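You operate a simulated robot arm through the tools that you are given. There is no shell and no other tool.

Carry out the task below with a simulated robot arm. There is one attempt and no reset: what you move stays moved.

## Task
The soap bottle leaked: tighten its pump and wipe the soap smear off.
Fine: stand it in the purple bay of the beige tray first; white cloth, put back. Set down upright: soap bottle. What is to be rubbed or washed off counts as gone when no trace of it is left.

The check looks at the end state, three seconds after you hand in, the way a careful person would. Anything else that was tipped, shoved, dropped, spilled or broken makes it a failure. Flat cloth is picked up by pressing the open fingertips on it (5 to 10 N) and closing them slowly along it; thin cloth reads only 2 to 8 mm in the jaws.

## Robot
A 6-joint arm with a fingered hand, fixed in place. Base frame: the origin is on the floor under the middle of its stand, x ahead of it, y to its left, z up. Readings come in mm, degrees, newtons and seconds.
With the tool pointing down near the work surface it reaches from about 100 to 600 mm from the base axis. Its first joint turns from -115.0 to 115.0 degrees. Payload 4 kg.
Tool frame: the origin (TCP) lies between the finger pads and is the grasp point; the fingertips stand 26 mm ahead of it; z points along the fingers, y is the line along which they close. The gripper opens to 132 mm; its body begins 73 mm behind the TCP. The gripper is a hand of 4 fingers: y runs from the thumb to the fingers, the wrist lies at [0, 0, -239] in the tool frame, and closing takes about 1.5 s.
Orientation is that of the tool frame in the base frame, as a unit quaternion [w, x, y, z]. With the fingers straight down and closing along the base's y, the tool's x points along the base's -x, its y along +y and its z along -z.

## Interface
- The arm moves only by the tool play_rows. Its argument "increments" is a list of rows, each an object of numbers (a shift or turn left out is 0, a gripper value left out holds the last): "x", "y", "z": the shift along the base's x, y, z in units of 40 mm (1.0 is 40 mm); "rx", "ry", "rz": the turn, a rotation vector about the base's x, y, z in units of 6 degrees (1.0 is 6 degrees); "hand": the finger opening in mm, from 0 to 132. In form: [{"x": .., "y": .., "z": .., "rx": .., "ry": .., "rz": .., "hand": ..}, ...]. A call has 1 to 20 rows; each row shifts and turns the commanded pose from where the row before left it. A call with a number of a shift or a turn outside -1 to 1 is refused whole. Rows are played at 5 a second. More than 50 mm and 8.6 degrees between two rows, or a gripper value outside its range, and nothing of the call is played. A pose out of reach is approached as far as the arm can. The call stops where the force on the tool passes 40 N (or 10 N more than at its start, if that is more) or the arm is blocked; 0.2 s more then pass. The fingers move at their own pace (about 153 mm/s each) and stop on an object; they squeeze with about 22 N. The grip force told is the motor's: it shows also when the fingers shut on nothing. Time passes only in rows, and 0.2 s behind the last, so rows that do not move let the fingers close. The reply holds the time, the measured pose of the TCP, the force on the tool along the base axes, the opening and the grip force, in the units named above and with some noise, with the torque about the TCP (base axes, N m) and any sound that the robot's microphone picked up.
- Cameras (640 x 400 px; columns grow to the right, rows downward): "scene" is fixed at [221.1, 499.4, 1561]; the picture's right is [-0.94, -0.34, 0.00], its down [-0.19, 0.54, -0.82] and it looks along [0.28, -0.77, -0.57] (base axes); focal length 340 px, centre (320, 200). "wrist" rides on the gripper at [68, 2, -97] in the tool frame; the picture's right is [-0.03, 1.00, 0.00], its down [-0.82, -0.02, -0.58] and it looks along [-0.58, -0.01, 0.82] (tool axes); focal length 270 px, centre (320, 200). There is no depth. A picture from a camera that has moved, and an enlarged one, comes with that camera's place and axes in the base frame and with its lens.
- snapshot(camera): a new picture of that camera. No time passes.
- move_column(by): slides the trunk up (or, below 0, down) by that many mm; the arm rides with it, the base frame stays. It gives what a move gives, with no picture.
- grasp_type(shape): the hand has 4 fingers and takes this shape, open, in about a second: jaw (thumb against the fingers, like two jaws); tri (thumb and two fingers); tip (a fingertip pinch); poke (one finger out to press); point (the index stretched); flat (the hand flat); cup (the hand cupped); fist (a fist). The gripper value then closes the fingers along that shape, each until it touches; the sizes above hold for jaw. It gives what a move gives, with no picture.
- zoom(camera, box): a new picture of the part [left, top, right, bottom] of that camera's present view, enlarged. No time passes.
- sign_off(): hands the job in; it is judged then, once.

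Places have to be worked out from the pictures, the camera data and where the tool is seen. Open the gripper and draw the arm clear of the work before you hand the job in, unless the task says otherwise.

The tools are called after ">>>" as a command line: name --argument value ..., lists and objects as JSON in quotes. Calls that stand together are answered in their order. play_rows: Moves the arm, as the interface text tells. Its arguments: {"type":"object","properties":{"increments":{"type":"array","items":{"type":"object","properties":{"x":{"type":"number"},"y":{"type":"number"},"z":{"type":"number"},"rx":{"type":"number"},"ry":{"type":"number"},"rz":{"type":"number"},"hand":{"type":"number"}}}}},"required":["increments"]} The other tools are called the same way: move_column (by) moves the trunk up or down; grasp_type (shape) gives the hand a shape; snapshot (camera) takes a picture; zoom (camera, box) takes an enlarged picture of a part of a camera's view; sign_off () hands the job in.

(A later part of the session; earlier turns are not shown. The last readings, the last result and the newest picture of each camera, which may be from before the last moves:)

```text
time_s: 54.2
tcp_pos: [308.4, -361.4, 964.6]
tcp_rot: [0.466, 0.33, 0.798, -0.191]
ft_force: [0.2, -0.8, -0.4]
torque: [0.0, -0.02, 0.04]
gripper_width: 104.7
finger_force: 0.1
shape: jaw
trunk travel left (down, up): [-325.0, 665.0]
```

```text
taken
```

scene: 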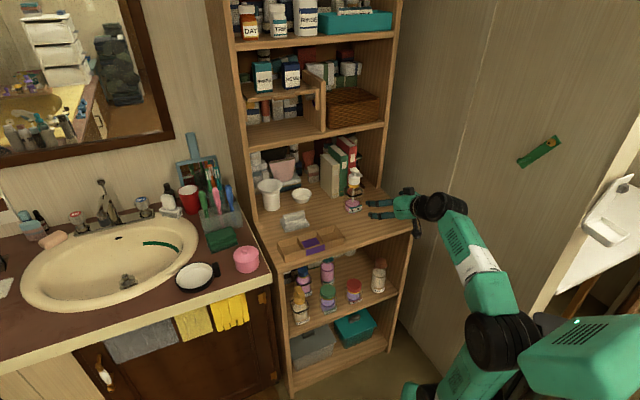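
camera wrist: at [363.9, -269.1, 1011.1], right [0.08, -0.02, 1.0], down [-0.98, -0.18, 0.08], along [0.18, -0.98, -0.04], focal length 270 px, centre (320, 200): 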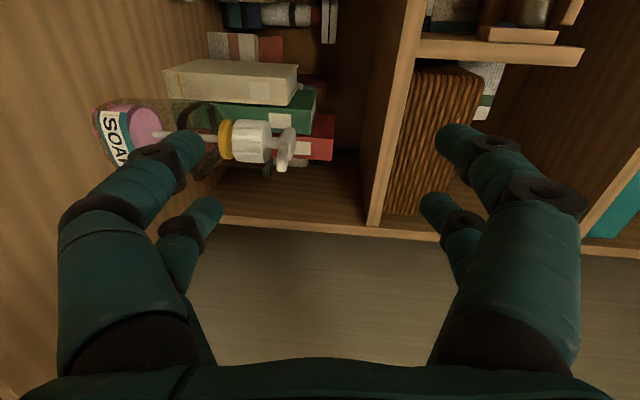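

The forearm now rises toward the wrist, as wanted. I rise 40 mm and lower the trunk another 100 mm for more margin.

>>> play_rows --increments '[{"z": 0.5}, {"z": 0.5}, {}]'

>>> move_column --by -100

>>> play_rows --increments '[{"z": 0.25, "rx": -0.6, "ry": -0.603}, {"z": 0.25, "rx": -0.6, "ry": -0.603}, {}]'

```text
time_s: 55.0
tcp_pos: [307.7, -361.8, 1005.4]
tcp_rot: [0.466, 0.33, 0.798, -0.192]
ft_force: [0.4, -0.1, -0.1]
torque: [-0.01, 0.02, -0.01]
gripper_width: 105.1
finger_force: 0.2
shape: jaw
trunk travel left (down, up): [-325.0, 665.0]
```

```text
time_s: 56.3
tcp_pos: [309.0, -361.5, 905.7]
tcp_rot: [0.466, 0.33, 0.798, -0.191]
ft_force: [0.1, 0.5, 0.4]
torque: [-0.06, 0.01, -0.01]
gripper_width: 105.1
finger_force: 0.1
shape: jaw
trunk travel left (down, up): [-225.0, 765.0]
```

```text
time_s: 57.1
tcp_pos: [309.3, -361.3, 926.1]
tcp_rot: [0.536, 0.311, 0.754, -0.219]
ft_force: [0.0, -0.3, 0.2]
torque: [-0.07, 0.02, -0.02]
gripper_width: 105.3
finger_force: 0.0
shape: jaw
trunk travel left (down, up): [-225.0, 765.0]
```

Orientation is clean (70.7° tilt, no yaw or roll). I rehearse the move to above the purple bay at z≈926 before touching the bottle.

>>> play_rows --increments '[{"x": 0.792, "y": 0.33}, {"x": 0.792, "y": 0.33}, {"x": 0.792, "y": 0.33}, {"x": 0.792, "y": 0.33}, {"x": 0.792, "y": 0.33}, {"x": 0.792, "y": 0.33}, {"x": 0.792, "y": 0.33}, {}]'

>>> snapshot --camera "scene"

>>> snapshot --camera "wrist"

```text
time_s: 58.9
tcp_pos: [530.0, -267.5, 925.2]
tcp_rot: [0.536, 0.311, 0.753, -0.22]
ft_force: [0.7, 0.4, -0.6]
torque: [0.01, 0.0, -0.04]
gripper_width: 105.0
finger_force: 0.1
shape: jaw
trunk travel left (down, up): [-225.0, 765.0]
```

```text
taken
```

scene: 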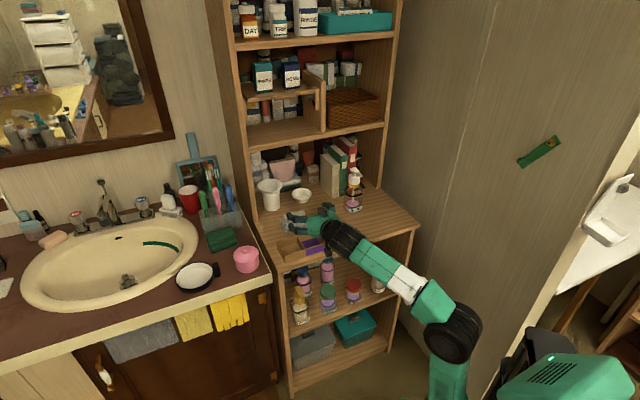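

```text
taken
camera wrist: at [452.6, -186.0, 892.4], right [0.71, 0.7, 0.03], down [-0.21, 0.18, 0.96], along [0.67, -0.69, 0.28], focal length 270 px, centre (320, 200)
```

wrist: 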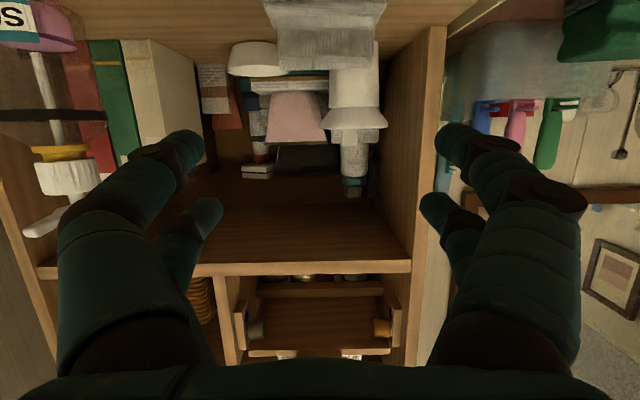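

The bay is reachable in this configuration without limits. Now I return sideways to in front of the bottle (n≈560, t≈-42).

>>> play_rows --increments '[{"x": -0.677, "y": -0.655}, {"x": -0.677, "y": -0.655}, {"x": -0.677, "y": -0.655}, {"x": -0.677, "y": -0.655}, {"x": -0.677, "y": -0.655}, {"x": -0.677, "y": -0.655}, {"z": -0.72}, {"z": -0.72}, {}]'

>>> snapshot --camera "wrist"

>>> zoom --camera "scene" --box '[300, 140, 460, 260]'

```text
time_s: 60.9
tcp_pos: [368.5, -426.7, 866.7]
tcp_rot: [0.536, 0.311, 0.753, -0.22]
ft_force: [0.1, 0.2, -0.2]
torque: [0.02, 0.01, -0.01]
gripper_width: 105.1
finger_force: 0.0
shape: jaw
trunk travel left (down, up): [-225.0, 765.0]
```

```text
taken
camera wrist: at [290.1, -343.6, 833.4], right [0.71, 0.7, 0.03], down [-0.21, 0.18, 0.96], along [0.67, -0.69, 0.28], focal length 270 px, centre (320, 200)
```

wrist: 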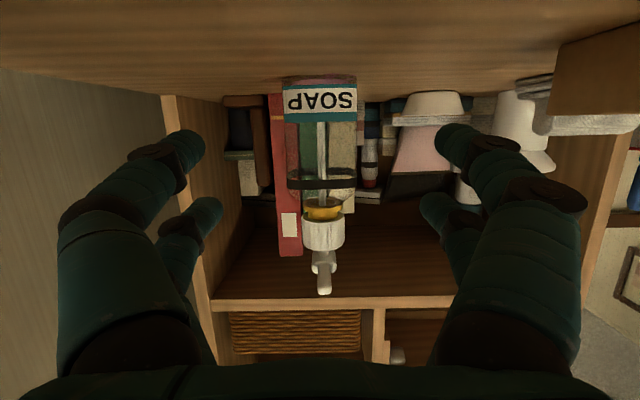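

```text
3.33 times, centred on (380, 200) of scene
camera zoom: at [221.1, 499.4, 1561.0], right [-0.94, -0.34, 0.0], down [-0.19, 0.54, -0.82], along [0.28, -0.77, -0.57], focal length 1133 px, centre (120, 200)
```

zoom: 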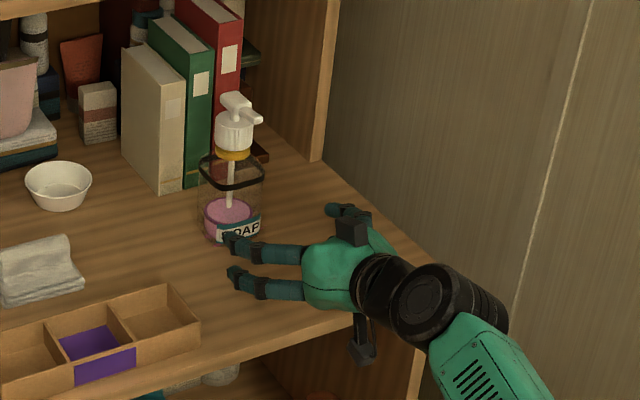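

The arm reads n≈562, t≈-42, z≈867 with no limits. I zoom in to check the spout's height against the top of the hand, and the centring.

>>> zoom --camera "wrist" --box '[250, 60, 400, 310]'

>>> zoom --camera "scene" --box '[340, 155, 430, 235]'

```text
1.60 times, centred on (325, 185) of wrist
camera zoom: at [290.1, -343.6, 833.4], right [0.71, 0.7, 0.03], down [-0.21, 0.18, 0.96], along [0.67, -0.69, 0.28], focal length 432 px, centre (312, 224)
```

zoom: 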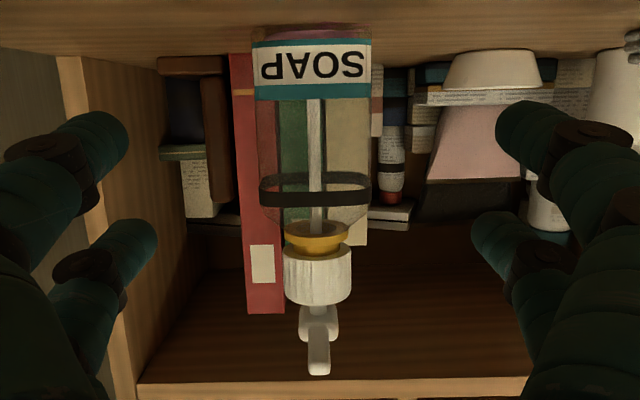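

```text
5.00 times, centred on (385, 195) of scene
camera zoom: at [221.1, 499.4, 1561.0], right [-0.94, -0.34, 0.0], down [-0.19, 0.54, -0.82], along [0.28, -0.77, -0.57], focal length 1700 px, centre (-5, 225)
```

zoom: 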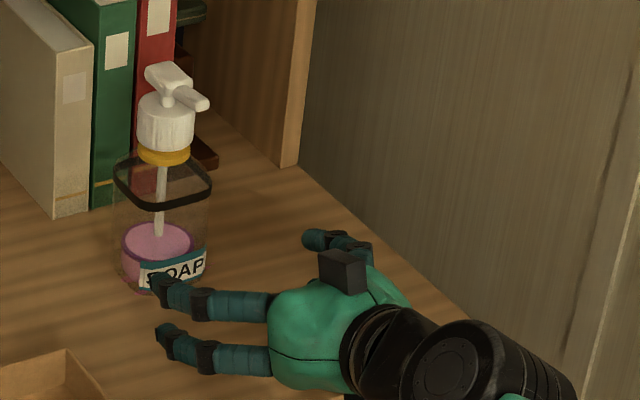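

Spout spans z≈951–970 with its tip near n≈640; the top of the hand will stay ~20 mm below and behind it. The bottle is centred to ~1 mm. I advance 127 mm to bring the TCP to the bottle's axis.

>>> play_rows --increments '[{"x": 0.4525, "y": -0.445, "z": 0.015}, {"x": 0.4525, "y": -0.445, "z": 0.015}, {"x": 0.4525, "y": -0.445, "z": 0.015}, {"x": 0.4525, "y": -0.445, "z": 0.015}, {"x": 0.4525, "y": -0.445, "z": 0.015}, {}]'

>>> snapshot --camera "wrist"

>>> zoom --camera "scene" --box '[310, 150, 420, 240]'

```text
time_s: 62.3
tcp_pos: [459.5, -515.0, 869.7]
tcp_rot: [0.536, 0.311, 0.753, -0.22]
ft_force: [-0.5, 0.0, -0.1]
torque: [0.02, 0.04, -0.04]
gripper_width: 105.0
finger_force: 0.1
shape: jaw
trunk travel left (down, up): [-225.0, 765.0]
```

```text
taken
camera wrist: at [381.1, -432.6, 836.5], right [0.71, 0.7, 0.03], down [-0.21, 0.18, 0.96], along [0.67, -0.69, 0.28], focal length 270 px, centre (320, 200)
```

wrist: 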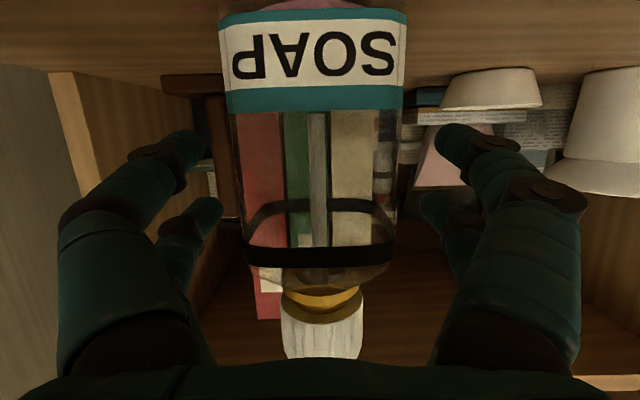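

```text
4.44 times, centred on (365, 195) of scene
camera zoom: at [221.1, 499.4, 1561.0], right [-0.94, -0.34, 0.0], down [-0.19, 0.54, -0.82], along [0.28, -0.77, -0.57], focal length 1511 px, centre (120, 222)
```

zoom: 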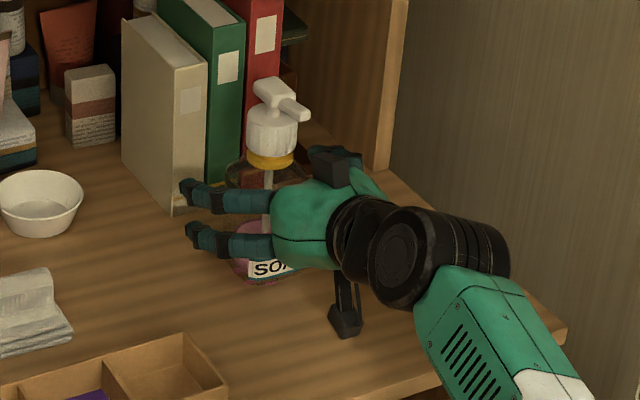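

TCP is at the bottle's axis (n 689, t -41), bottle between the fingers. I close gently and wait.

>>> play_rows --increments '[{"hand": 80}, {"hand": 66}, {"hand": 60}, {"hand": 52}, {"hand": 46}, {}, {}, {}, {}]'

>>> snapshot --camera "wrist"

>>> zoom --camera "scene" --box '[310, 150, 420, 240]'

```text
time_s: 64.3
tcp_pos: [458.8, -515.2, 869.0]
tcp_rot: [0.535, 0.311, 0.754, -0.219]
ft_force: [1.1, -1.1, -0.3]
torque: [0.02, -0.01, 0.01]
gripper_width: 53.4
finger_force: 22.0
shape: jaw
trunk travel left (down, up): [-225.0, 765.0]
```

```text
taken
camera wrist: at [380.9, -432.4, 836.5], right [0.71, 0.7, 0.03], down [-0.21, 0.18, 0.96], along [0.67, -0.69, 0.28], focal length 270 px, centre (320, 200)
```

wrist: 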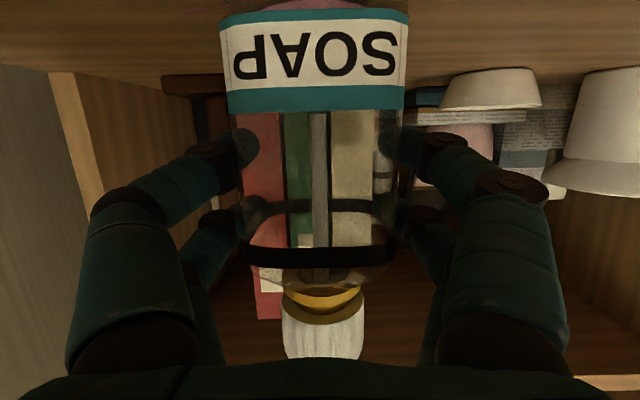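

```text
4.44 times, centred on (365, 195) of scene
camera zoom: at [221.1, 499.4, 1561.0], right [-0.94, -0.34, 0.0], down [-0.19, 0.54, -0.82], along [0.28, -0.77, -0.57], focal length 1511 px, centre (120, 222)
```

zoom: 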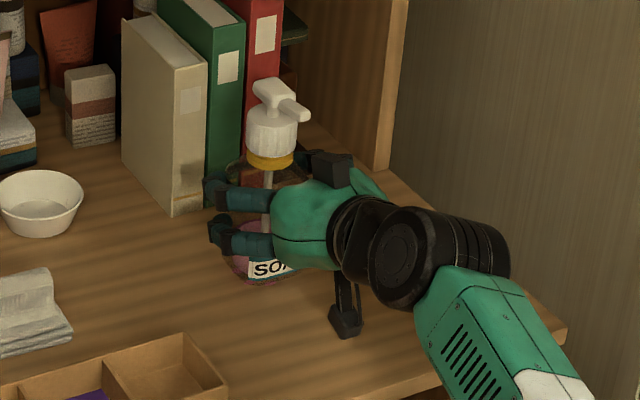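

Gripped: 53 mm opening, 22 N. I lift 30 mm slowly and check that the bottle comes along upright.

>>> play_rows --increments '[{"z": 0.15}, {"z": 0.2}, {"z": 0.2}, {"z": 0.2}, {}]'

>>> snapshot --camera "wrist"

>>> zoom --camera "scene" --box '[310, 130, 420, 240]'

```text
time_s: 65.5
tcp_pos: [459.5, -514.8, 899.7]
tcp_rot: [0.535, 0.312, 0.754, -0.22]
ft_force: [0.4, 0.1, -1.7]
torque: [-0.02, -0.03, -0.01]
gripper_width: 53.6
finger_force: 22.5
shape: jaw
trunk travel left (down, up): [-225.0, 765.0]
```

```text
taken
camera wrist: at [380.5, -432.8, 866.5], right [0.71, 0.7, 0.03], down [-0.21, 0.18, 0.96], along [0.67, -0.69, 0.28], focal length 270 px, centre (320, 200)
```

wrist: 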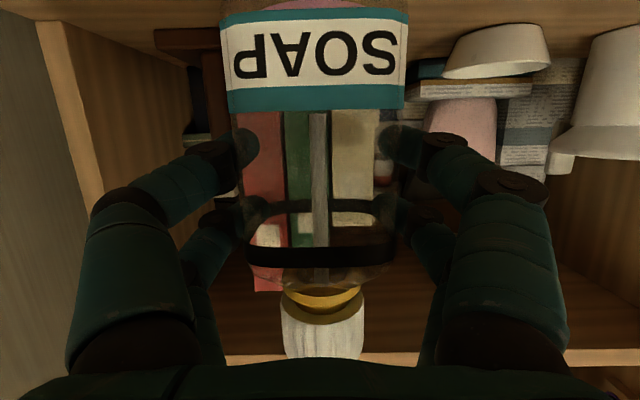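

```text
3.64 times, centred on (365, 185) of scene
camera zoom: at [221.1, 499.4, 1561.0], right [-0.94, -0.34, 0.0], down [-0.19, 0.54, -0.82], along [0.28, -0.77, -0.57], focal length 1236 px, centre (156, 254)
```

zoom: 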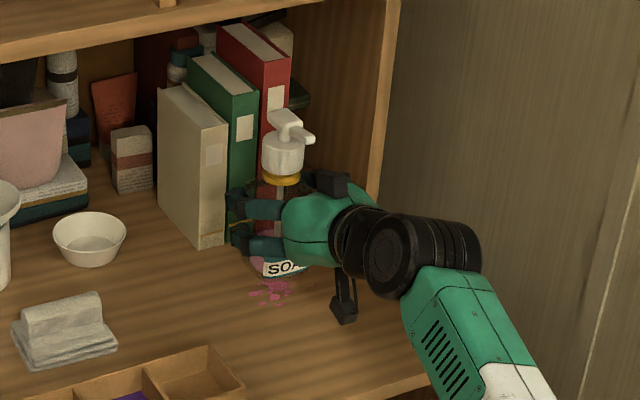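

The bottle is lifted cleanly, and the pink smear is visible on the desk where it stood. Before carrying, I measure the tray and smear more precisely with enlarged scene views.

>>> zoom --camera "scene" --box '[275, 220, 345, 266]'

>>> zoom --camera "scene" --box '[330, 195, 370, 225]'

```text
8.70 times, centred on (310, 243) of scene
camera zoom: at [221.1, 499.4, 1561.0], right [-0.94, -0.34, 0.0], down [-0.19, 0.54, -0.82], along [0.28, -0.77, -0.57], focal length 2956 px, centre (407, -174)
```

zoom: 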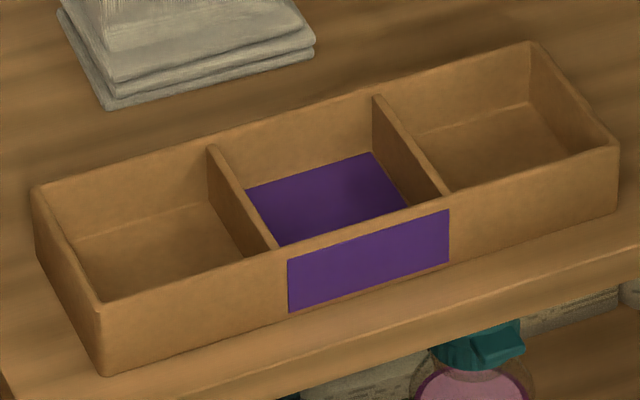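

```text
13.33 times, centred on (350, 210) of scene
camera zoom: at [221.1, 499.4, 1561.0], right [-0.94, -0.34, 0.0], down [-0.19, 0.54, -0.82], along [0.28, -0.77, -0.57], focal length 4532 px, centre (-80, 67)
```

zoom: 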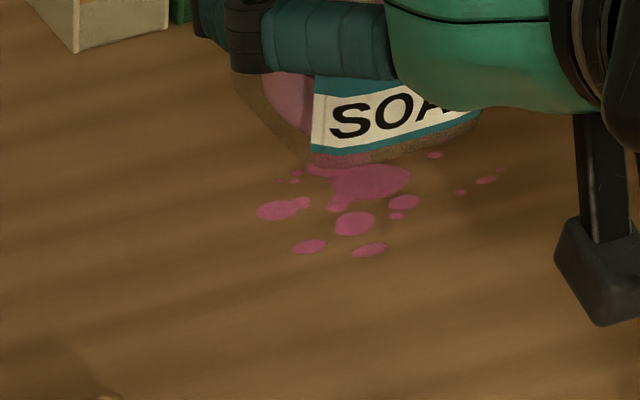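

The bay measures about 65 × 61 mm inside, centred near t≈187, n≈560 in TCP terms, and the bottle about 57 mm. I carry the bottle there, staying ~20 mm above the tray rim.

>>> play_rows --increments '[{"z": 0.3}, {"z": 0.3}, {"x": 0.1, "y": 0.4}, {"x": 0.217, "y": 0.79}, {"x": 0.217, "y": 0.79}, {"x": 0.217, "y": 0.79}, {"x": 0.217, "y": 0.79}, {"x": 0.217, "y": 0.79}, {"x": 0.217, "y": 0.79}, {"x": 0.217, "y": 0.79}, {"x": 0.117, "y": 0.388}, {}]'

>>> zoom --camera "scene" --box '[260, 180, 380, 266]'

>>> snapshot --camera "wrist"

```text
time_s: 68.1
tcp_pos: [528.8, -261.5, 924.8]
tcp_rot: [0.535, 0.312, 0.753, -0.221]
ft_force: [-0.2, 0.0, -0.6]
torque: [-0.04, 0.02, -0.01]
gripper_width: 53.6
finger_force: 22.2
shape: jaw
trunk travel left (down, up): [-225.0, 765.0]
```

```text
4.65 times, centred on (320, 223) of scene
camera zoom: at [221.1, 499.4, 1561.0], right [-0.94, -0.34, 0.0], down [-0.19, 0.54, -0.82], along [0.28, -0.77, -0.57], focal length 1581 px, centre (320, 93)
```

zoom: 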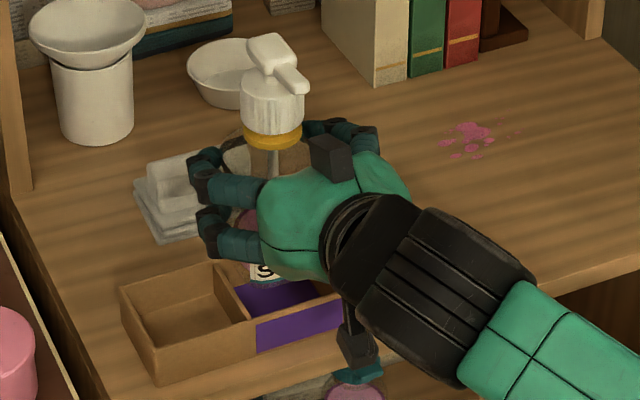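

```text
taken
camera wrist: at [450.6, -179.4, 890.8], right [0.71, 0.7, 0.03], down [-0.21, 0.18, 0.96], along [0.67, -0.69, 0.28], focal length 270 px, centre (320, 200)
```

wrist: 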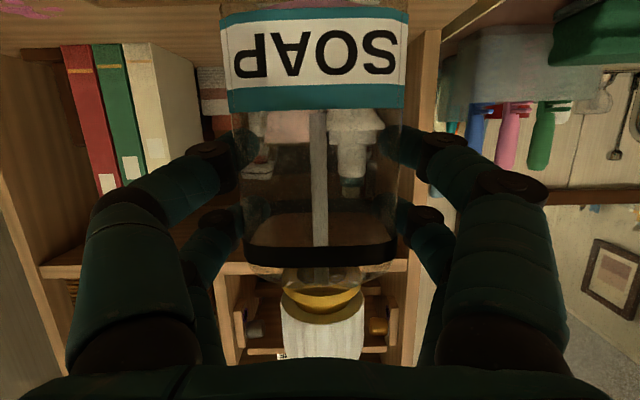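

The bottle hovers over the tray. I enlarge the scene around the pump and the bay to work out the bottle's axis relative to the bay.

>>> zoom --camera "scene" --box '[295, 183, 345, 216]'

>>> zoom --camera "scene" --box '[280, 215, 350, 262]'

```text
12.12 times, centred on (320, 200) of scene
camera zoom: at [221.1, 499.4, 1561.0], right [-0.94, -0.34, 0.0], down [-0.19, 0.54, -0.82], along [0.28, -0.77, -0.57], focal length 4120 px, centre (320, 206)
```

zoom: 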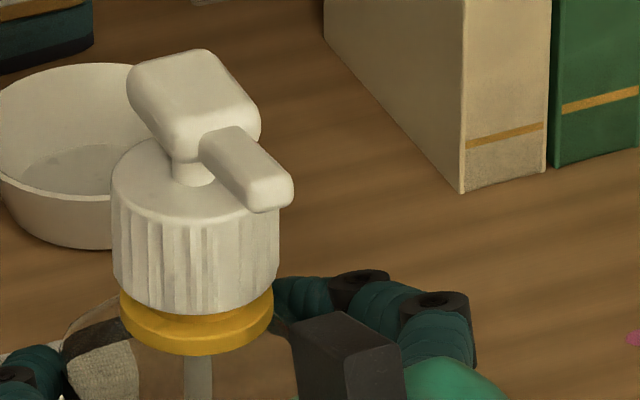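

```text
8.51 times, centred on (315, 238) of scene
camera zoom: at [221.1, 499.4, 1561.0], right [-0.94, -0.34, 0.0], down [-0.19, 0.54, -0.82], along [0.28, -0.77, -0.57], focal length 2893 px, centre (363, -128)
```

zoom: 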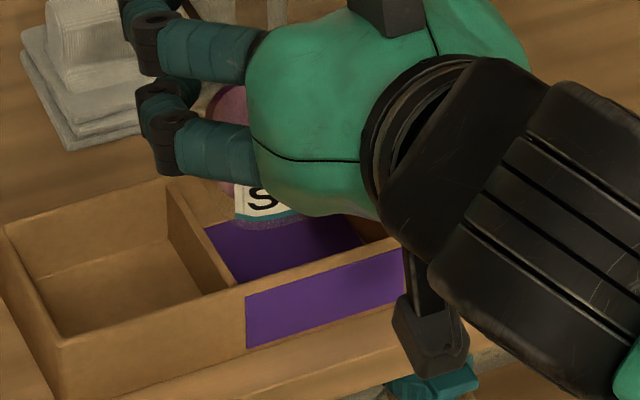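

Estimates put the bottle within 2–5 mm of the bay centre. I lower until its base is just above the rim, where parallax is negligible, and compare directly.

>>> play_rows --increments '[{"z": -0.2}, {"z": -0.2}, {}]'

>>> zoom --camera "scene" --box '[290, 222, 340, 260]'

```text
time_s: 68.9
tcp_pos: [529.4, -261.5, 907.8]
tcp_rot: [0.536, 0.311, 0.754, -0.22]
ft_force: [-0.5, 0.1, -1.2]
torque: [0.0, 0.02, 0.03]
gripper_width: 53.4
finger_force: 21.6
shape: jaw
trunk travel left (down, up): [-225.0, 765.0]
```

```text
10.53 times, centred on (315, 241) of scene
camera zoom: at [221.1, 499.4, 1561.0], right [-0.94, -0.34, 0.0], down [-0.19, 0.54, -0.82], along [0.28, -0.77, -0.57], focal length 3578 px, centre (373, -232)
```

zoom: 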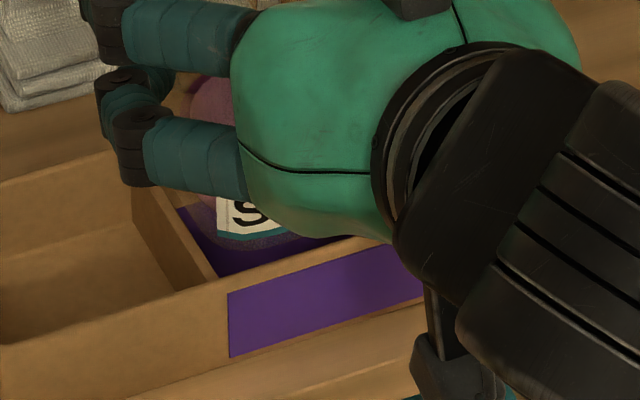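

I enlarge further to judge the gap between the bottle's bottom edge and the bay's walls.

>>> zoom --camera "scene" --box '[298, 232, 328, 256]'

```text
16.00 times, centred on (313, 244) of scene
camera zoom: at [221.1, 499.4, 1561.0], right [-0.94, -0.34, 0.0], down [-0.19, 0.54, -0.82], along [0.28, -0.77, -0.57], focal length 5438 px, centre (432, -504)
```

zoom: 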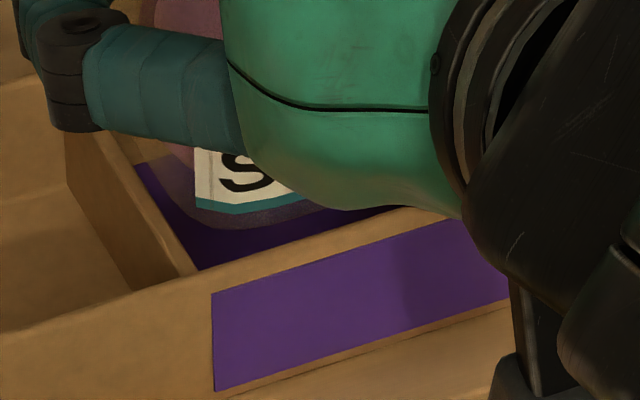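

The comparison suggests the bottle's front is ~1.5 mm over the front wall and it is ~3 mm too far toward +t. I shift +3.5 mm in n and -2.9 mm in t, and re-check.

>>> play_rows --increments '[{"x": 0.011, "y": -0.113}, {}]'

>>> zoom --camera "scene" --box '[298, 232, 328, 256]'

>>> zoom --camera "scene" --box '[295, 183, 345, 216]'

```text
time_s: 69.5
tcp_pos: [528.8, -266.3, 907.2]
tcp_rot: [0.535, 0.311, 0.754, -0.219]
ft_force: [1.0, 1.1, -1.6]
torque: [0.0, 0.03, -0.01]
gripper_width: 53.3
finger_force: 22.0
shape: jaw
trunk travel left (down, up): [-225.0, 765.0]
```

```text
16.00 times, centred on (313, 244) of scene
camera zoom: at [221.1, 499.4, 1561.0], right [-0.94, -0.34, 0.0], down [-0.19, 0.54, -0.82], along [0.28, -0.77, -0.57], focal length 5438 px, centre (432, -504)
```

zoom: 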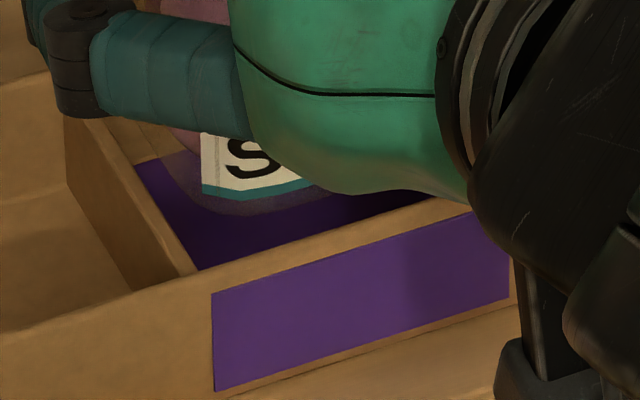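

```text
12.12 times, centred on (320, 200) of scene
camera zoom: at [221.1, 499.4, 1561.0], right [-0.94, -0.34, 0.0], down [-0.19, 0.54, -0.82], along [0.28, -0.77, -0.57], focal length 4120 px, centre (320, 206)
```

zoom: 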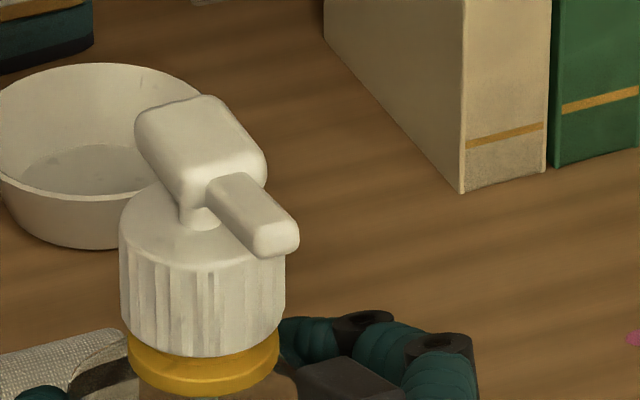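

Now both the front (~3 mm) and left (~3 mm) gaps look right. I lower slowly 14 mm so the base just enters the bay, watching the force.

>>> play_rows --increments '[{"z": -0.1}, {"z": -0.1}, {"z": -0.1}, {"z": -0.05}, {}]'

>>> zoom --camera "scene" --box '[298, 232, 328, 256]'

```text
time_s: 70.7
tcp_pos: [529.4, -266.9, 893.9]
tcp_rot: [0.535, 0.312, 0.754, -0.219]
ft_force: [0.0, -0.2, -1.8]
torque: [0.0, -0.03, -0.01]
gripper_width: 53.4
finger_force: 21.3
shape: jaw
trunk travel left (down, up): [-225.0, 765.0]
```

```text
16.00 times, centred on (313, 244) of scene
camera zoom: at [221.1, 499.4, 1561.0], right [-0.94, -0.34, 0.0], down [-0.19, 0.54, -0.82], along [0.28, -0.77, -0.57], focal length 5438 px, centre (432, -504)
```

zoom: 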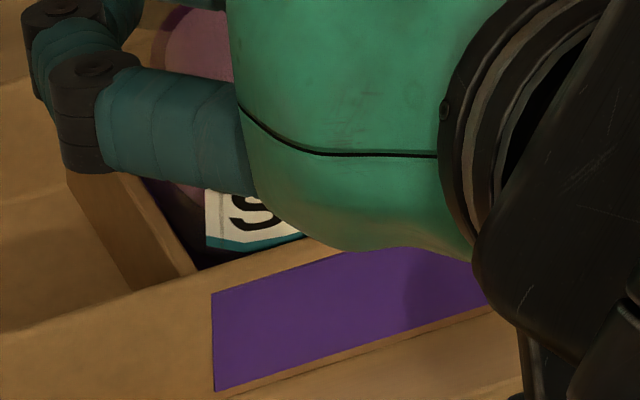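

No contact force and the tray hasn't moved; the base is inside the bay. I lower another 17 mm.

>>> play_rows --increments '[{"z": -0.1}, {"z": -0.1}, {"z": -0.1}, {"z": -0.1}, {}]'

>>> zoom --camera "scene" --box '[270, 200, 350, 262]'

```text
time_s: 71.9
tcp_pos: [528.3, -266.3, 878.4]
tcp_rot: [0.535, 0.311, 0.754, -0.219]
ft_force: [-0.5, -0.4, -1.8]
torque: [0.01, 0.0, 0.0]
gripper_width: 53.5
finger_force: 22.2
shape: jaw
trunk travel left (down, up): [-225.0, 765.0]
```

```text
6.45 times, centred on (310, 231) of scene
camera zoom: at [221.1, 499.4, 1561.0], right [-0.94, -0.34, 0.0], down [-0.19, 0.54, -0.82], along [0.28, -0.77, -0.57], focal length 2193 px, centre (384, 0)
```

zoom: 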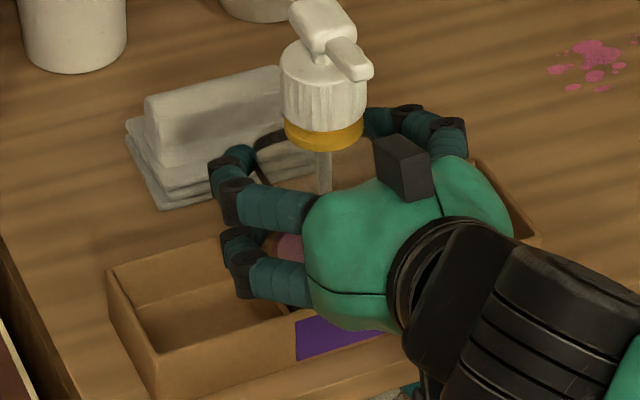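

Still no contact at z≈878. I go down 2 mm at a time until the floor takes the weight.

>>> play_rows --increments '[{"z": -0.05}, {"z": -0.05}, {}]'

>>> play_rows --increments '[{"z": -0.05}, {}]'

```text
time_s: 72.7
tcp_pos: [530.2, -265.8, 874.5]
tcp_rot: [0.536, 0.311, 0.754, -0.219]
ft_force: [0.8, 1.1, -2.0]
torque: [0.01, 0.01, 0.0]
gripper_width: 53.4
finger_force: 22.4
shape: jaw
trunk travel left (down, up): [-225.0, 765.0]
```

```text
time_s: 73.3
tcp_pos: [528.8, -265.8, 873.2]
tcp_rot: [0.537, 0.311, 0.753, -0.219]
ft_force: [2.5, -1.7, 4.9]
torque: [-0.02, -0.03, 0.01]
gripper_width: 53.6
finger_force: 21.7
shape: jaw
trunk travel left (down, up): [-225.0, 765.0]
```

The bay floor takes the weight (force now +5 N) at z≈873, about 4 mm above desk level. I release gently to a 78 mm opening.

>>> play_rows --increments '[{"hand": 56}, {"hand": 60}, {"hand": 68}, {"hand": 78}, {}, {}]'

>>> zoom --camera "scene" --box '[270, 190, 350, 262]'

>>> snapshot --camera "wrist"

```text
time_s: 74.7
tcp_pos: [528.7, -266.3, 872.2]
tcp_rot: [0.536, 0.311, 0.754, -0.22]
ft_force: [0.5, 0.3, 0.8]
torque: [-0.01, -0.01, -0.02]
gripper_width: 77.4
finger_force: 0.0
shape: jaw
trunk travel left (down, up): [-225.0, 765.0]
```

```text
5.56 times, centred on (310, 226) of scene
camera zoom: at [221.1, 499.4, 1561.0], right [-0.94, -0.34, 0.0], down [-0.19, 0.54, -0.82], along [0.28, -0.77, -0.57], focal length 1888 px, centre (376, 56)
```

zoom: 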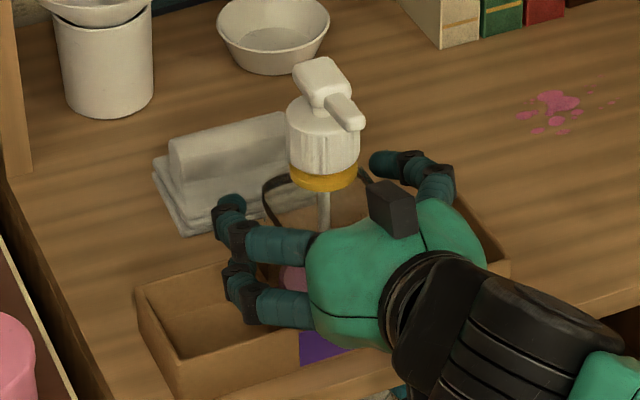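

```text
taken
camera wrist: at [450.4, -184.1, 839.2], right [0.71, 0.7, 0.03], down [-0.21, 0.18, 0.96], along [0.67, -0.69, 0.28], focal length 270 px, centre (320, 200)
```

wrist: 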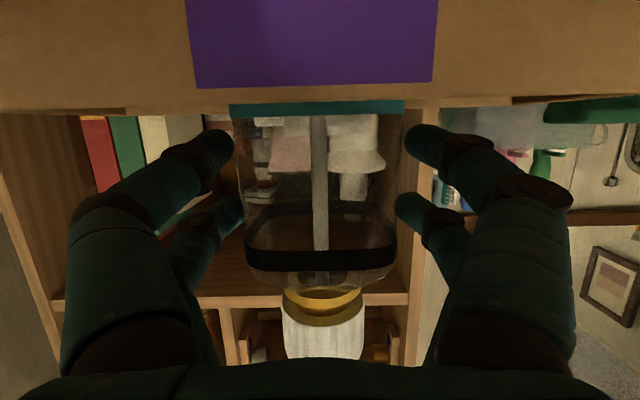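

The bottle stands in the purple bay, centred. I back the hand straight out and then rise.

>>> play_rows --increments '[{"x": -0.3, "y": 0.298, "hand": 84}, {"x": -0.39, "y": 0.388}, {"x": -0.39, "y": 0.388}, {"x": -0.39, "y": 0.388, "z": 0.2}, {"x": -0.39, "y": 0.388, "z": 0.5}, {}]'

>>> snapshot --camera "wrist"

>>> zoom --camera "scene" --box '[270, 180, 380, 262]'

```text
time_s: 76.1
tcp_pos: [456.8, -192.8, 897.0]
tcp_rot: [0.533, 0.311, 0.755, -0.221]
ft_force: [-0.1, 0.2, 0.2]
torque: [-0.02, 0.01, 0.0]
gripper_width: 83.5
finger_force: 0.0
shape: jaw
trunk travel left (down, up): [-225.0, 765.0]
```

```text
taken
camera wrist: at [378.0, -110.8, 865.4], right [0.71, 0.7, 0.02], down [-0.21, 0.18, 0.96], along [0.67, -0.69, 0.27], focal length 270 px, centre (320, 200)
```

wrist: 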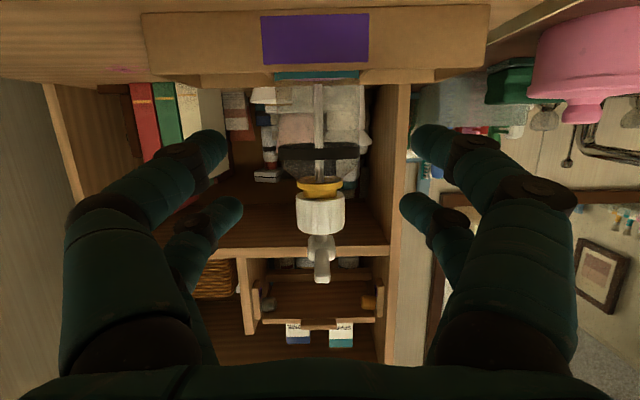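

```text
4.88 times, centred on (325, 221) of scene
camera zoom: at [221.1, 499.4, 1561.0], right [-0.94, -0.34, 0.0], down [-0.19, 0.54, -0.82], along [0.28, -0.77, -0.57], focal length 1658 px, centre (296, 98)
```

zoom: 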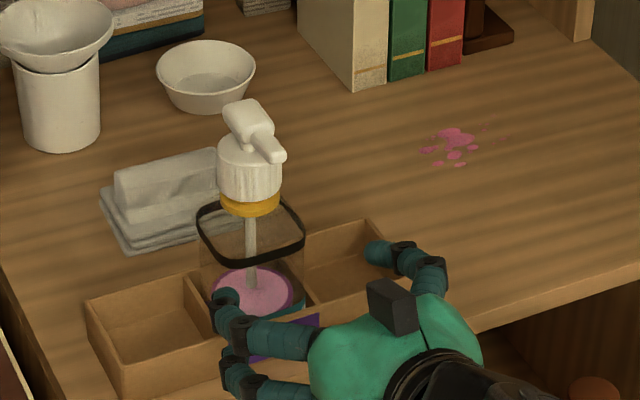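

The bottle stands well in the bay and nothing else moved. For turning the pump I want the tool pointing straight down, so I raise the trunk again by 480 mm first.

>>> move_column --by 480

>>> play_rows --increments '[{"z": -0.5, "rx": 0.705, "ry": 0.709}, {"z": -0.5, "rx": 0.705, "ry": 0.709}, {"z": -0.5, "rx": 0.705, "ry": 0.709}, {"z": -0.5, "rx": 0.705, "ry": 0.709}, {"z": -0.5, "rx": 0.705, "ry": 0.709}, {"z": -0.5, "rx": 0.705, "ry": 0.709}, {}]'

```text
refused: 480 is not a number from -400 to 400
```

```text
time_s: 77.7
tcp_pos: [453.7, -192.4, 781.2]
tcp_rot: [0.276, 0.365, 0.882, -0.113]
ft_force: [-1.0, 0.2, 0.0]
torque: [-0.01, -0.01, -0.01]
gripper_width: 83.4
finger_force: 0.0
shape: jaw
trunk travel left (down, up): [-225.0, 765.0]
```

The column refused 480 (limit 400 per call), so the tilt ran low: the hand is at z≈781 in front of the desk edge, with no contact force. I check the scene before moving on.

>>> snapshot --camera "scene"

>>> snapshot --camera "wrist"

```text
taken
```

scene: 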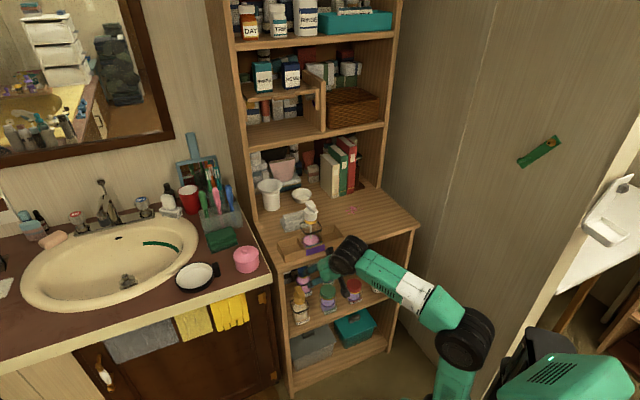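

```text
taken
camera wrist: at [377.4, -112.2, 820.6], right [0.72, 0.69, 0.02], down [0.23, -0.26, 0.94], along [0.66, -0.67, -0.34], focal length 270 px, centre (320, 200)
```

wrist: 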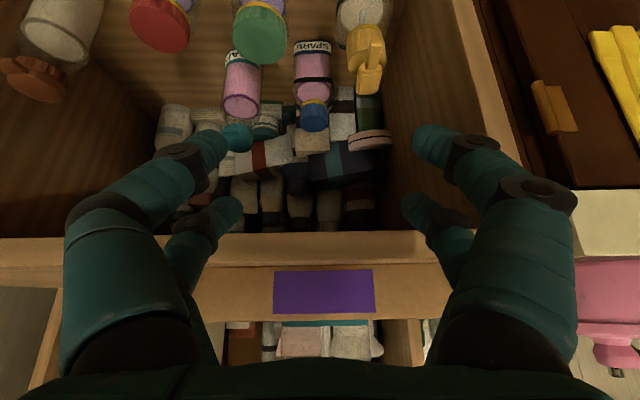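

All is undisturbed. I raise the trunk by 380 mm with the hand clear of the desk edge (n≈457 vs 513).

>>> move_column --by 380

>>> snapshot --camera "scene"

```text
time_s: 81.4
tcp_pos: [454.0, -193.0, 1160.3]
tcp_rot: [0.277, 0.365, 0.882, -0.113]
ft_force: [-0.7, -0.3, -0.9]
torque: [-0.01, 0.01, 0.01]
gripper_width: 83.2
finger_force: 0.1
shape: jaw
trunk travel left (down, up): [-605.0, 385.0]
```

```text
taken
```

scene: 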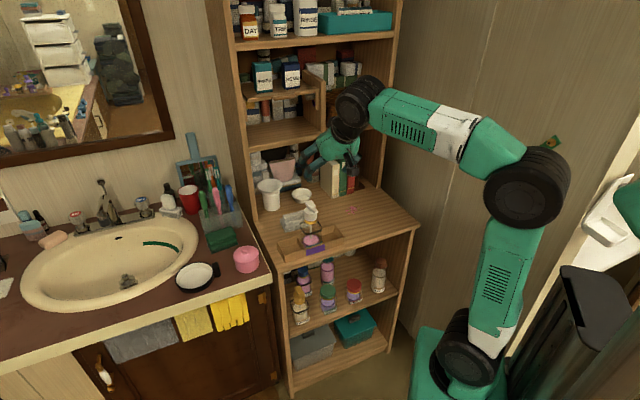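

Next I bring the tool to vertical and move above the bottle at z≈1040 (its top is at about 982).

>>> play_rows --increments '[{"x": 0.31, "y": -0.3, "z": -0.5, "rx": 0.68, "ry": 0.684, "hand": 90}, {"x": 0.31, "y": -0.3, "z": -0.5, "rx": 0.68, "ry": 0.684}, {"x": 0.31, "y": -0.3, "z": -0.5, "rx": 0.68, "ry": 0.684}, {"x": 0.31, "y": -0.3, "z": -0.5, "rx": 0.68, "ry": 0.684}, {"x": 0.31, "y": -0.3, "z": -0.5, "rx": 0.68, "ry": 0.684}, {"x": 0.31, "y": -0.3, "z": -0.5, "rx": 0.68, "ry": 0.684}, {}]'

>>> snapshot --camera "wrist"

>>> zoom --camera "scene" --box '[260, 110, 420, 260]'

```text
time_s: 83.0
tcp_pos: [529.0, -264.2, 1039.5]
tcp_rot: [-0.001, 0.382, 0.924, 0.001]
ft_force: [0.5, 0.1, -0.2]
torque: [-0.02, 0.0, 0.01]
gripper_width: 89.6
finger_force: 0.0
shape: jaw
trunk travel left (down, up): [-605.0, 385.0]
```

```text
taken
camera wrist: at [482.8, -214.2, 1136.2], right [0.72, 0.69, 0.0], down [0.56, -0.59, 0.58], along [0.4, -0.42, -0.82], focal length 270 px, centre (320, 200)
```

wrist: 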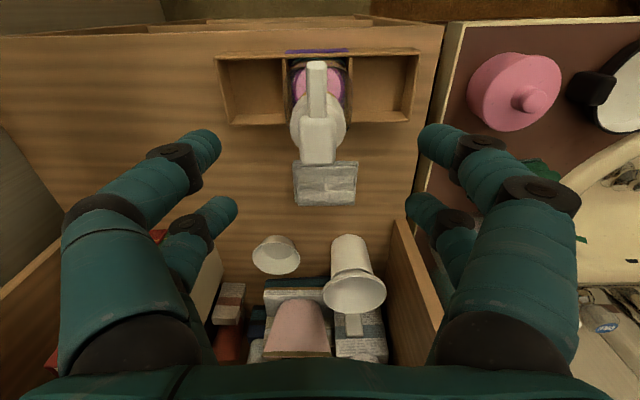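

```text
2.67 times, centred on (340, 185) of scene
camera zoom: at [221.1, 499.4, 1561.0], right [-0.94, -0.34, 0.0], down [-0.19, 0.54, -0.82], along [0.28, -0.77, -0.57], focal length 906 px, centre (267, 240)
```

zoom: 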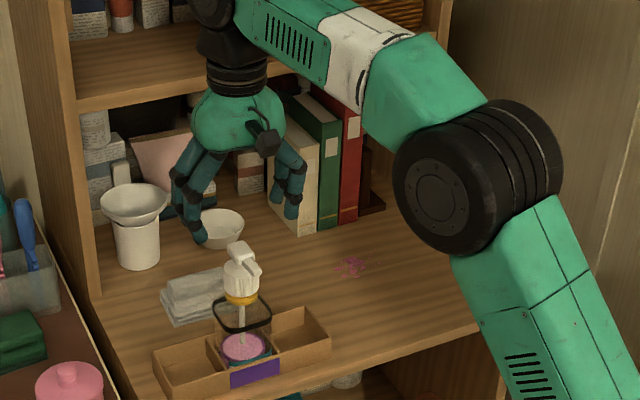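

Tool is exactly vertical above the bottle. I zoom the wrist view to locate the cap's axis and the spout direction.

>>> zoom --camera "wrist" --box '[260, 40, 380, 215]'

>>> zoom --camera "wrist" --box '[205, 35, 435, 215]'

```text
2.29 times, centred on (320, 128) of wrist
camera zoom: at [482.8, -214.2, 1136.2], right [0.72, 0.69, 0.0], down [0.56, -0.59, 0.58], along [0.4, -0.42, -0.82], focal length 618 px, centre (320, 366)
```

zoom: 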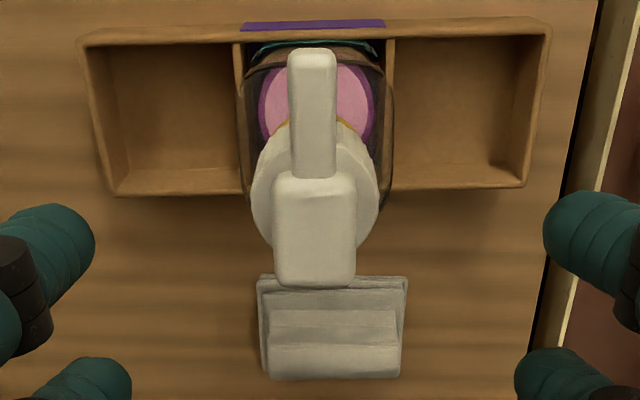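

```text
2.22 times, centred on (320, 125) of wrist
camera zoom: at [482.8, -214.2, 1136.2], right [0.72, 0.69, 0.0], down [0.56, -0.59, 0.58], along [0.4, -0.42, -0.82], focal length 601 px, centre (320, 367)
```

zoom: 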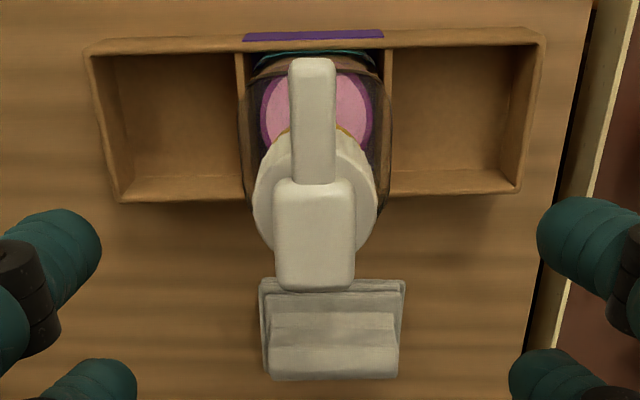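

The cap appears centred in t, and perhaps a few mm further in n than the TCP. I take a sharp scene view of the standing bottle to pin down its axis.

>>> zoom --camera "scene" --box '[285, 195, 335, 255]'

```text
6.67 times, centred on (310, 225) of scene
camera zoom: at [221.1, 499.4, 1561.0], right [-0.94, -0.34, 0.0], down [-0.19, 0.54, -0.82], along [0.28, -0.77, -0.57], focal length 2266 px, centre (387, 33)
```

zoom: 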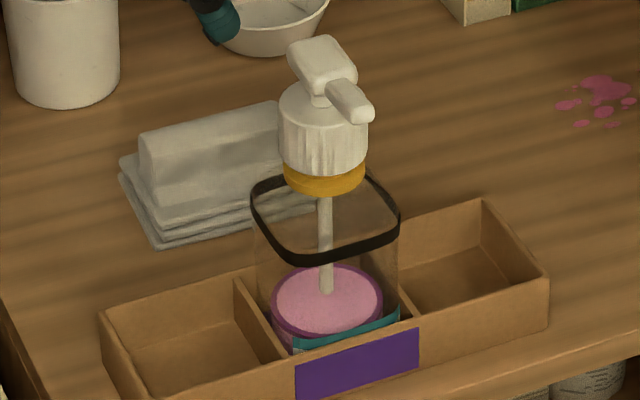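

Combining both views the cap axis is around n≈568, t≈185. I shift +6.5 mm in n and come down to z≈985, fingers open beside the pump head, then re-check alignment in the wrist view, where the TCP projects to the image centre.

>>> play_rows --increments '[{"x": 0.115, "y": -0.115, "z": -0.35}, {"z": -0.35}, {"z": -0.35}, {"z": -0.3}, {}]'

>>> snapshot --camera "wrist"

>>> zoom --camera "scene" --box '[270, 160, 370, 260]'

```text
time_s: 84.2
tcp_pos: [533.0, -269.5, 987.1]
tcp_rot: [0.001, 0.382, 0.924, 0.0]
ft_force: [0.6, 0.4, 1.3]
torque: [-0.02, 0.02, 0.0]
gripper_width: 89.7
finger_force: 0.0
shape: jaw
trunk travel left (down, up): [-605.0, 385.0]
```

```text
taken
camera wrist: at [487.0, -218.9, 1083.0], right [0.72, 0.69, 0.0], down [0.56, -0.59, 0.58], along [0.4, -0.42, -0.82], focal length 270 px, centre (320, 200)
```

wrist: 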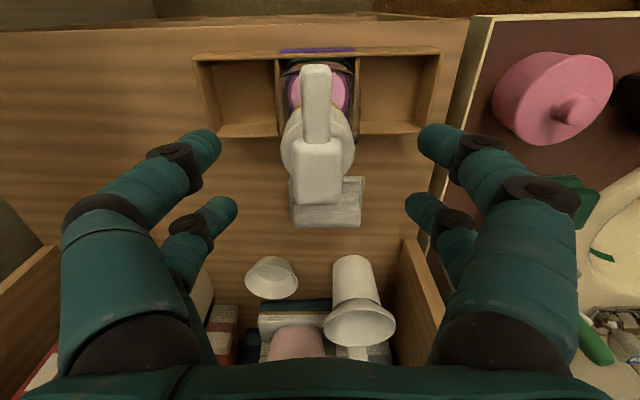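

```text
4.00 times, centred on (320, 210) of scene
camera zoom: at [221.1, 499.4, 1561.0], right [-0.94, -0.34, 0.0], down [-0.19, 0.54, -0.82], along [0.28, -0.77, -0.57], focal length 1360 px, centre (320, 160)
```

zoom: 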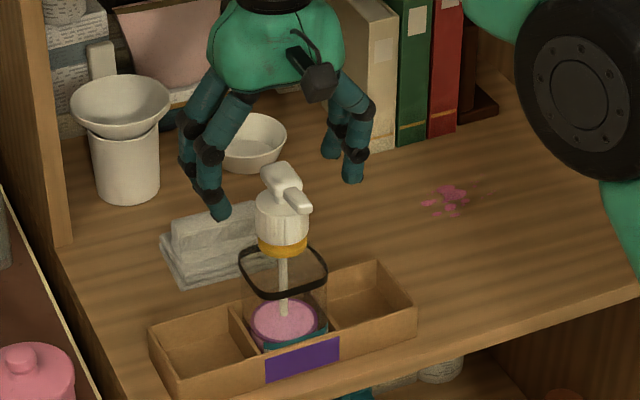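

I zoom in on the cap to check centring at this height.

>>> zoom --camera "wrist" --box '[265, 50, 375, 210]'

```text
2.50 times, centred on (320, 130) of wrist
camera zoom: at [487.0, -218.9, 1083.0], right [0.72, 0.69, 0.0], down [0.56, -0.59, 0.58], along [0.4, -0.42, -0.82], focal length 676 px, centre (320, 375)
```

zoom: 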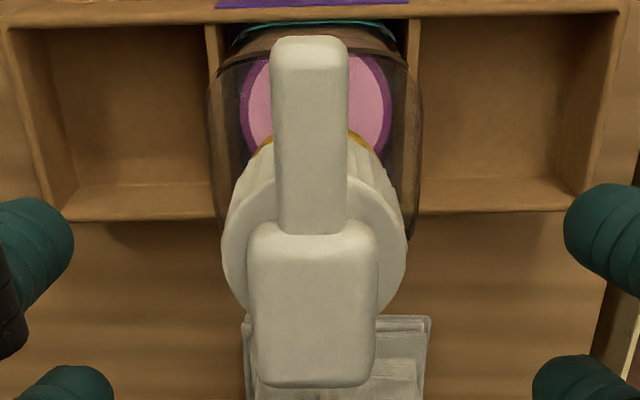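

The cap is centred in n and ~1.4 mm off in t. I correct that and lower to z≈936 so the pads surround the cap (about z 914–944).

>>> play_rows --increments '[{"x": -0.025, "y": -0.025, "z": -0.3}, {"z": -0.35}, {"z": -0.35}, {"z": -0.28}, {}]'

>>> snapshot --camera "wrist"

>>> zoom --camera "scene" --box '[270, 160, 370, 260]'

```text
time_s: 85.4
tcp_pos: [531.2, -271.6, 934.5]
tcp_rot: [0.001, 0.382, 0.924, 0.0]
ft_force: [0.3, -0.7, 0.1]
torque: [-0.03, 0.0, -0.02]
gripper_width: 89.6
finger_force: 0.1
shape: jaw
trunk travel left (down, up): [-605.0, 385.0]
```

```text
taken
camera wrist: at [486.1, -220.0, 1031.4], right [0.72, 0.69, 0.0], down [0.56, -0.59, 0.58], along [0.4, -0.42, -0.82], focal length 270 px, centre (320, 200)
```

wrist: 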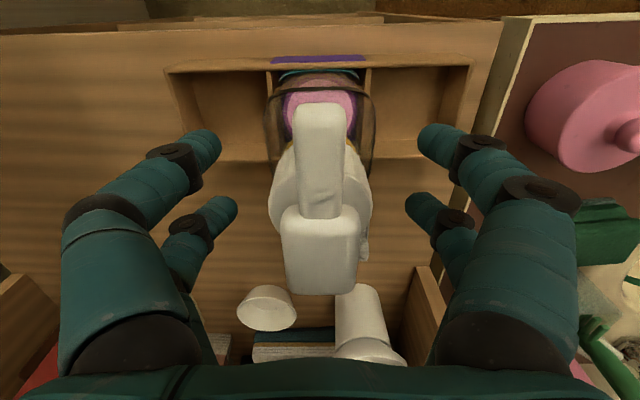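

```text
4.00 times, centred on (320, 210) of scene
camera zoom: at [221.1, 499.4, 1561.0], right [-0.94, -0.34, 0.0], down [-0.19, 0.54, -0.82], along [0.28, -0.77, -0.57], focal length 1360 px, centre (320, 160)
```

zoom: 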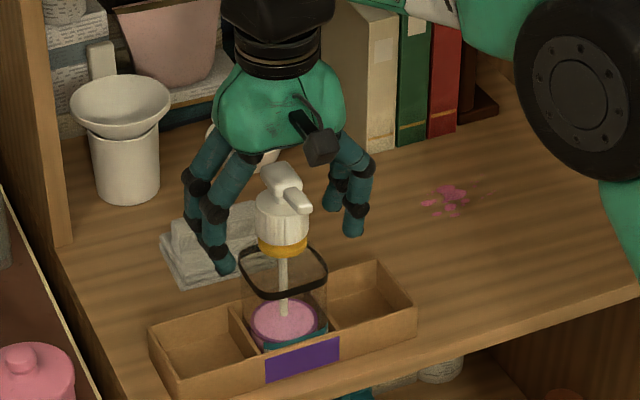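

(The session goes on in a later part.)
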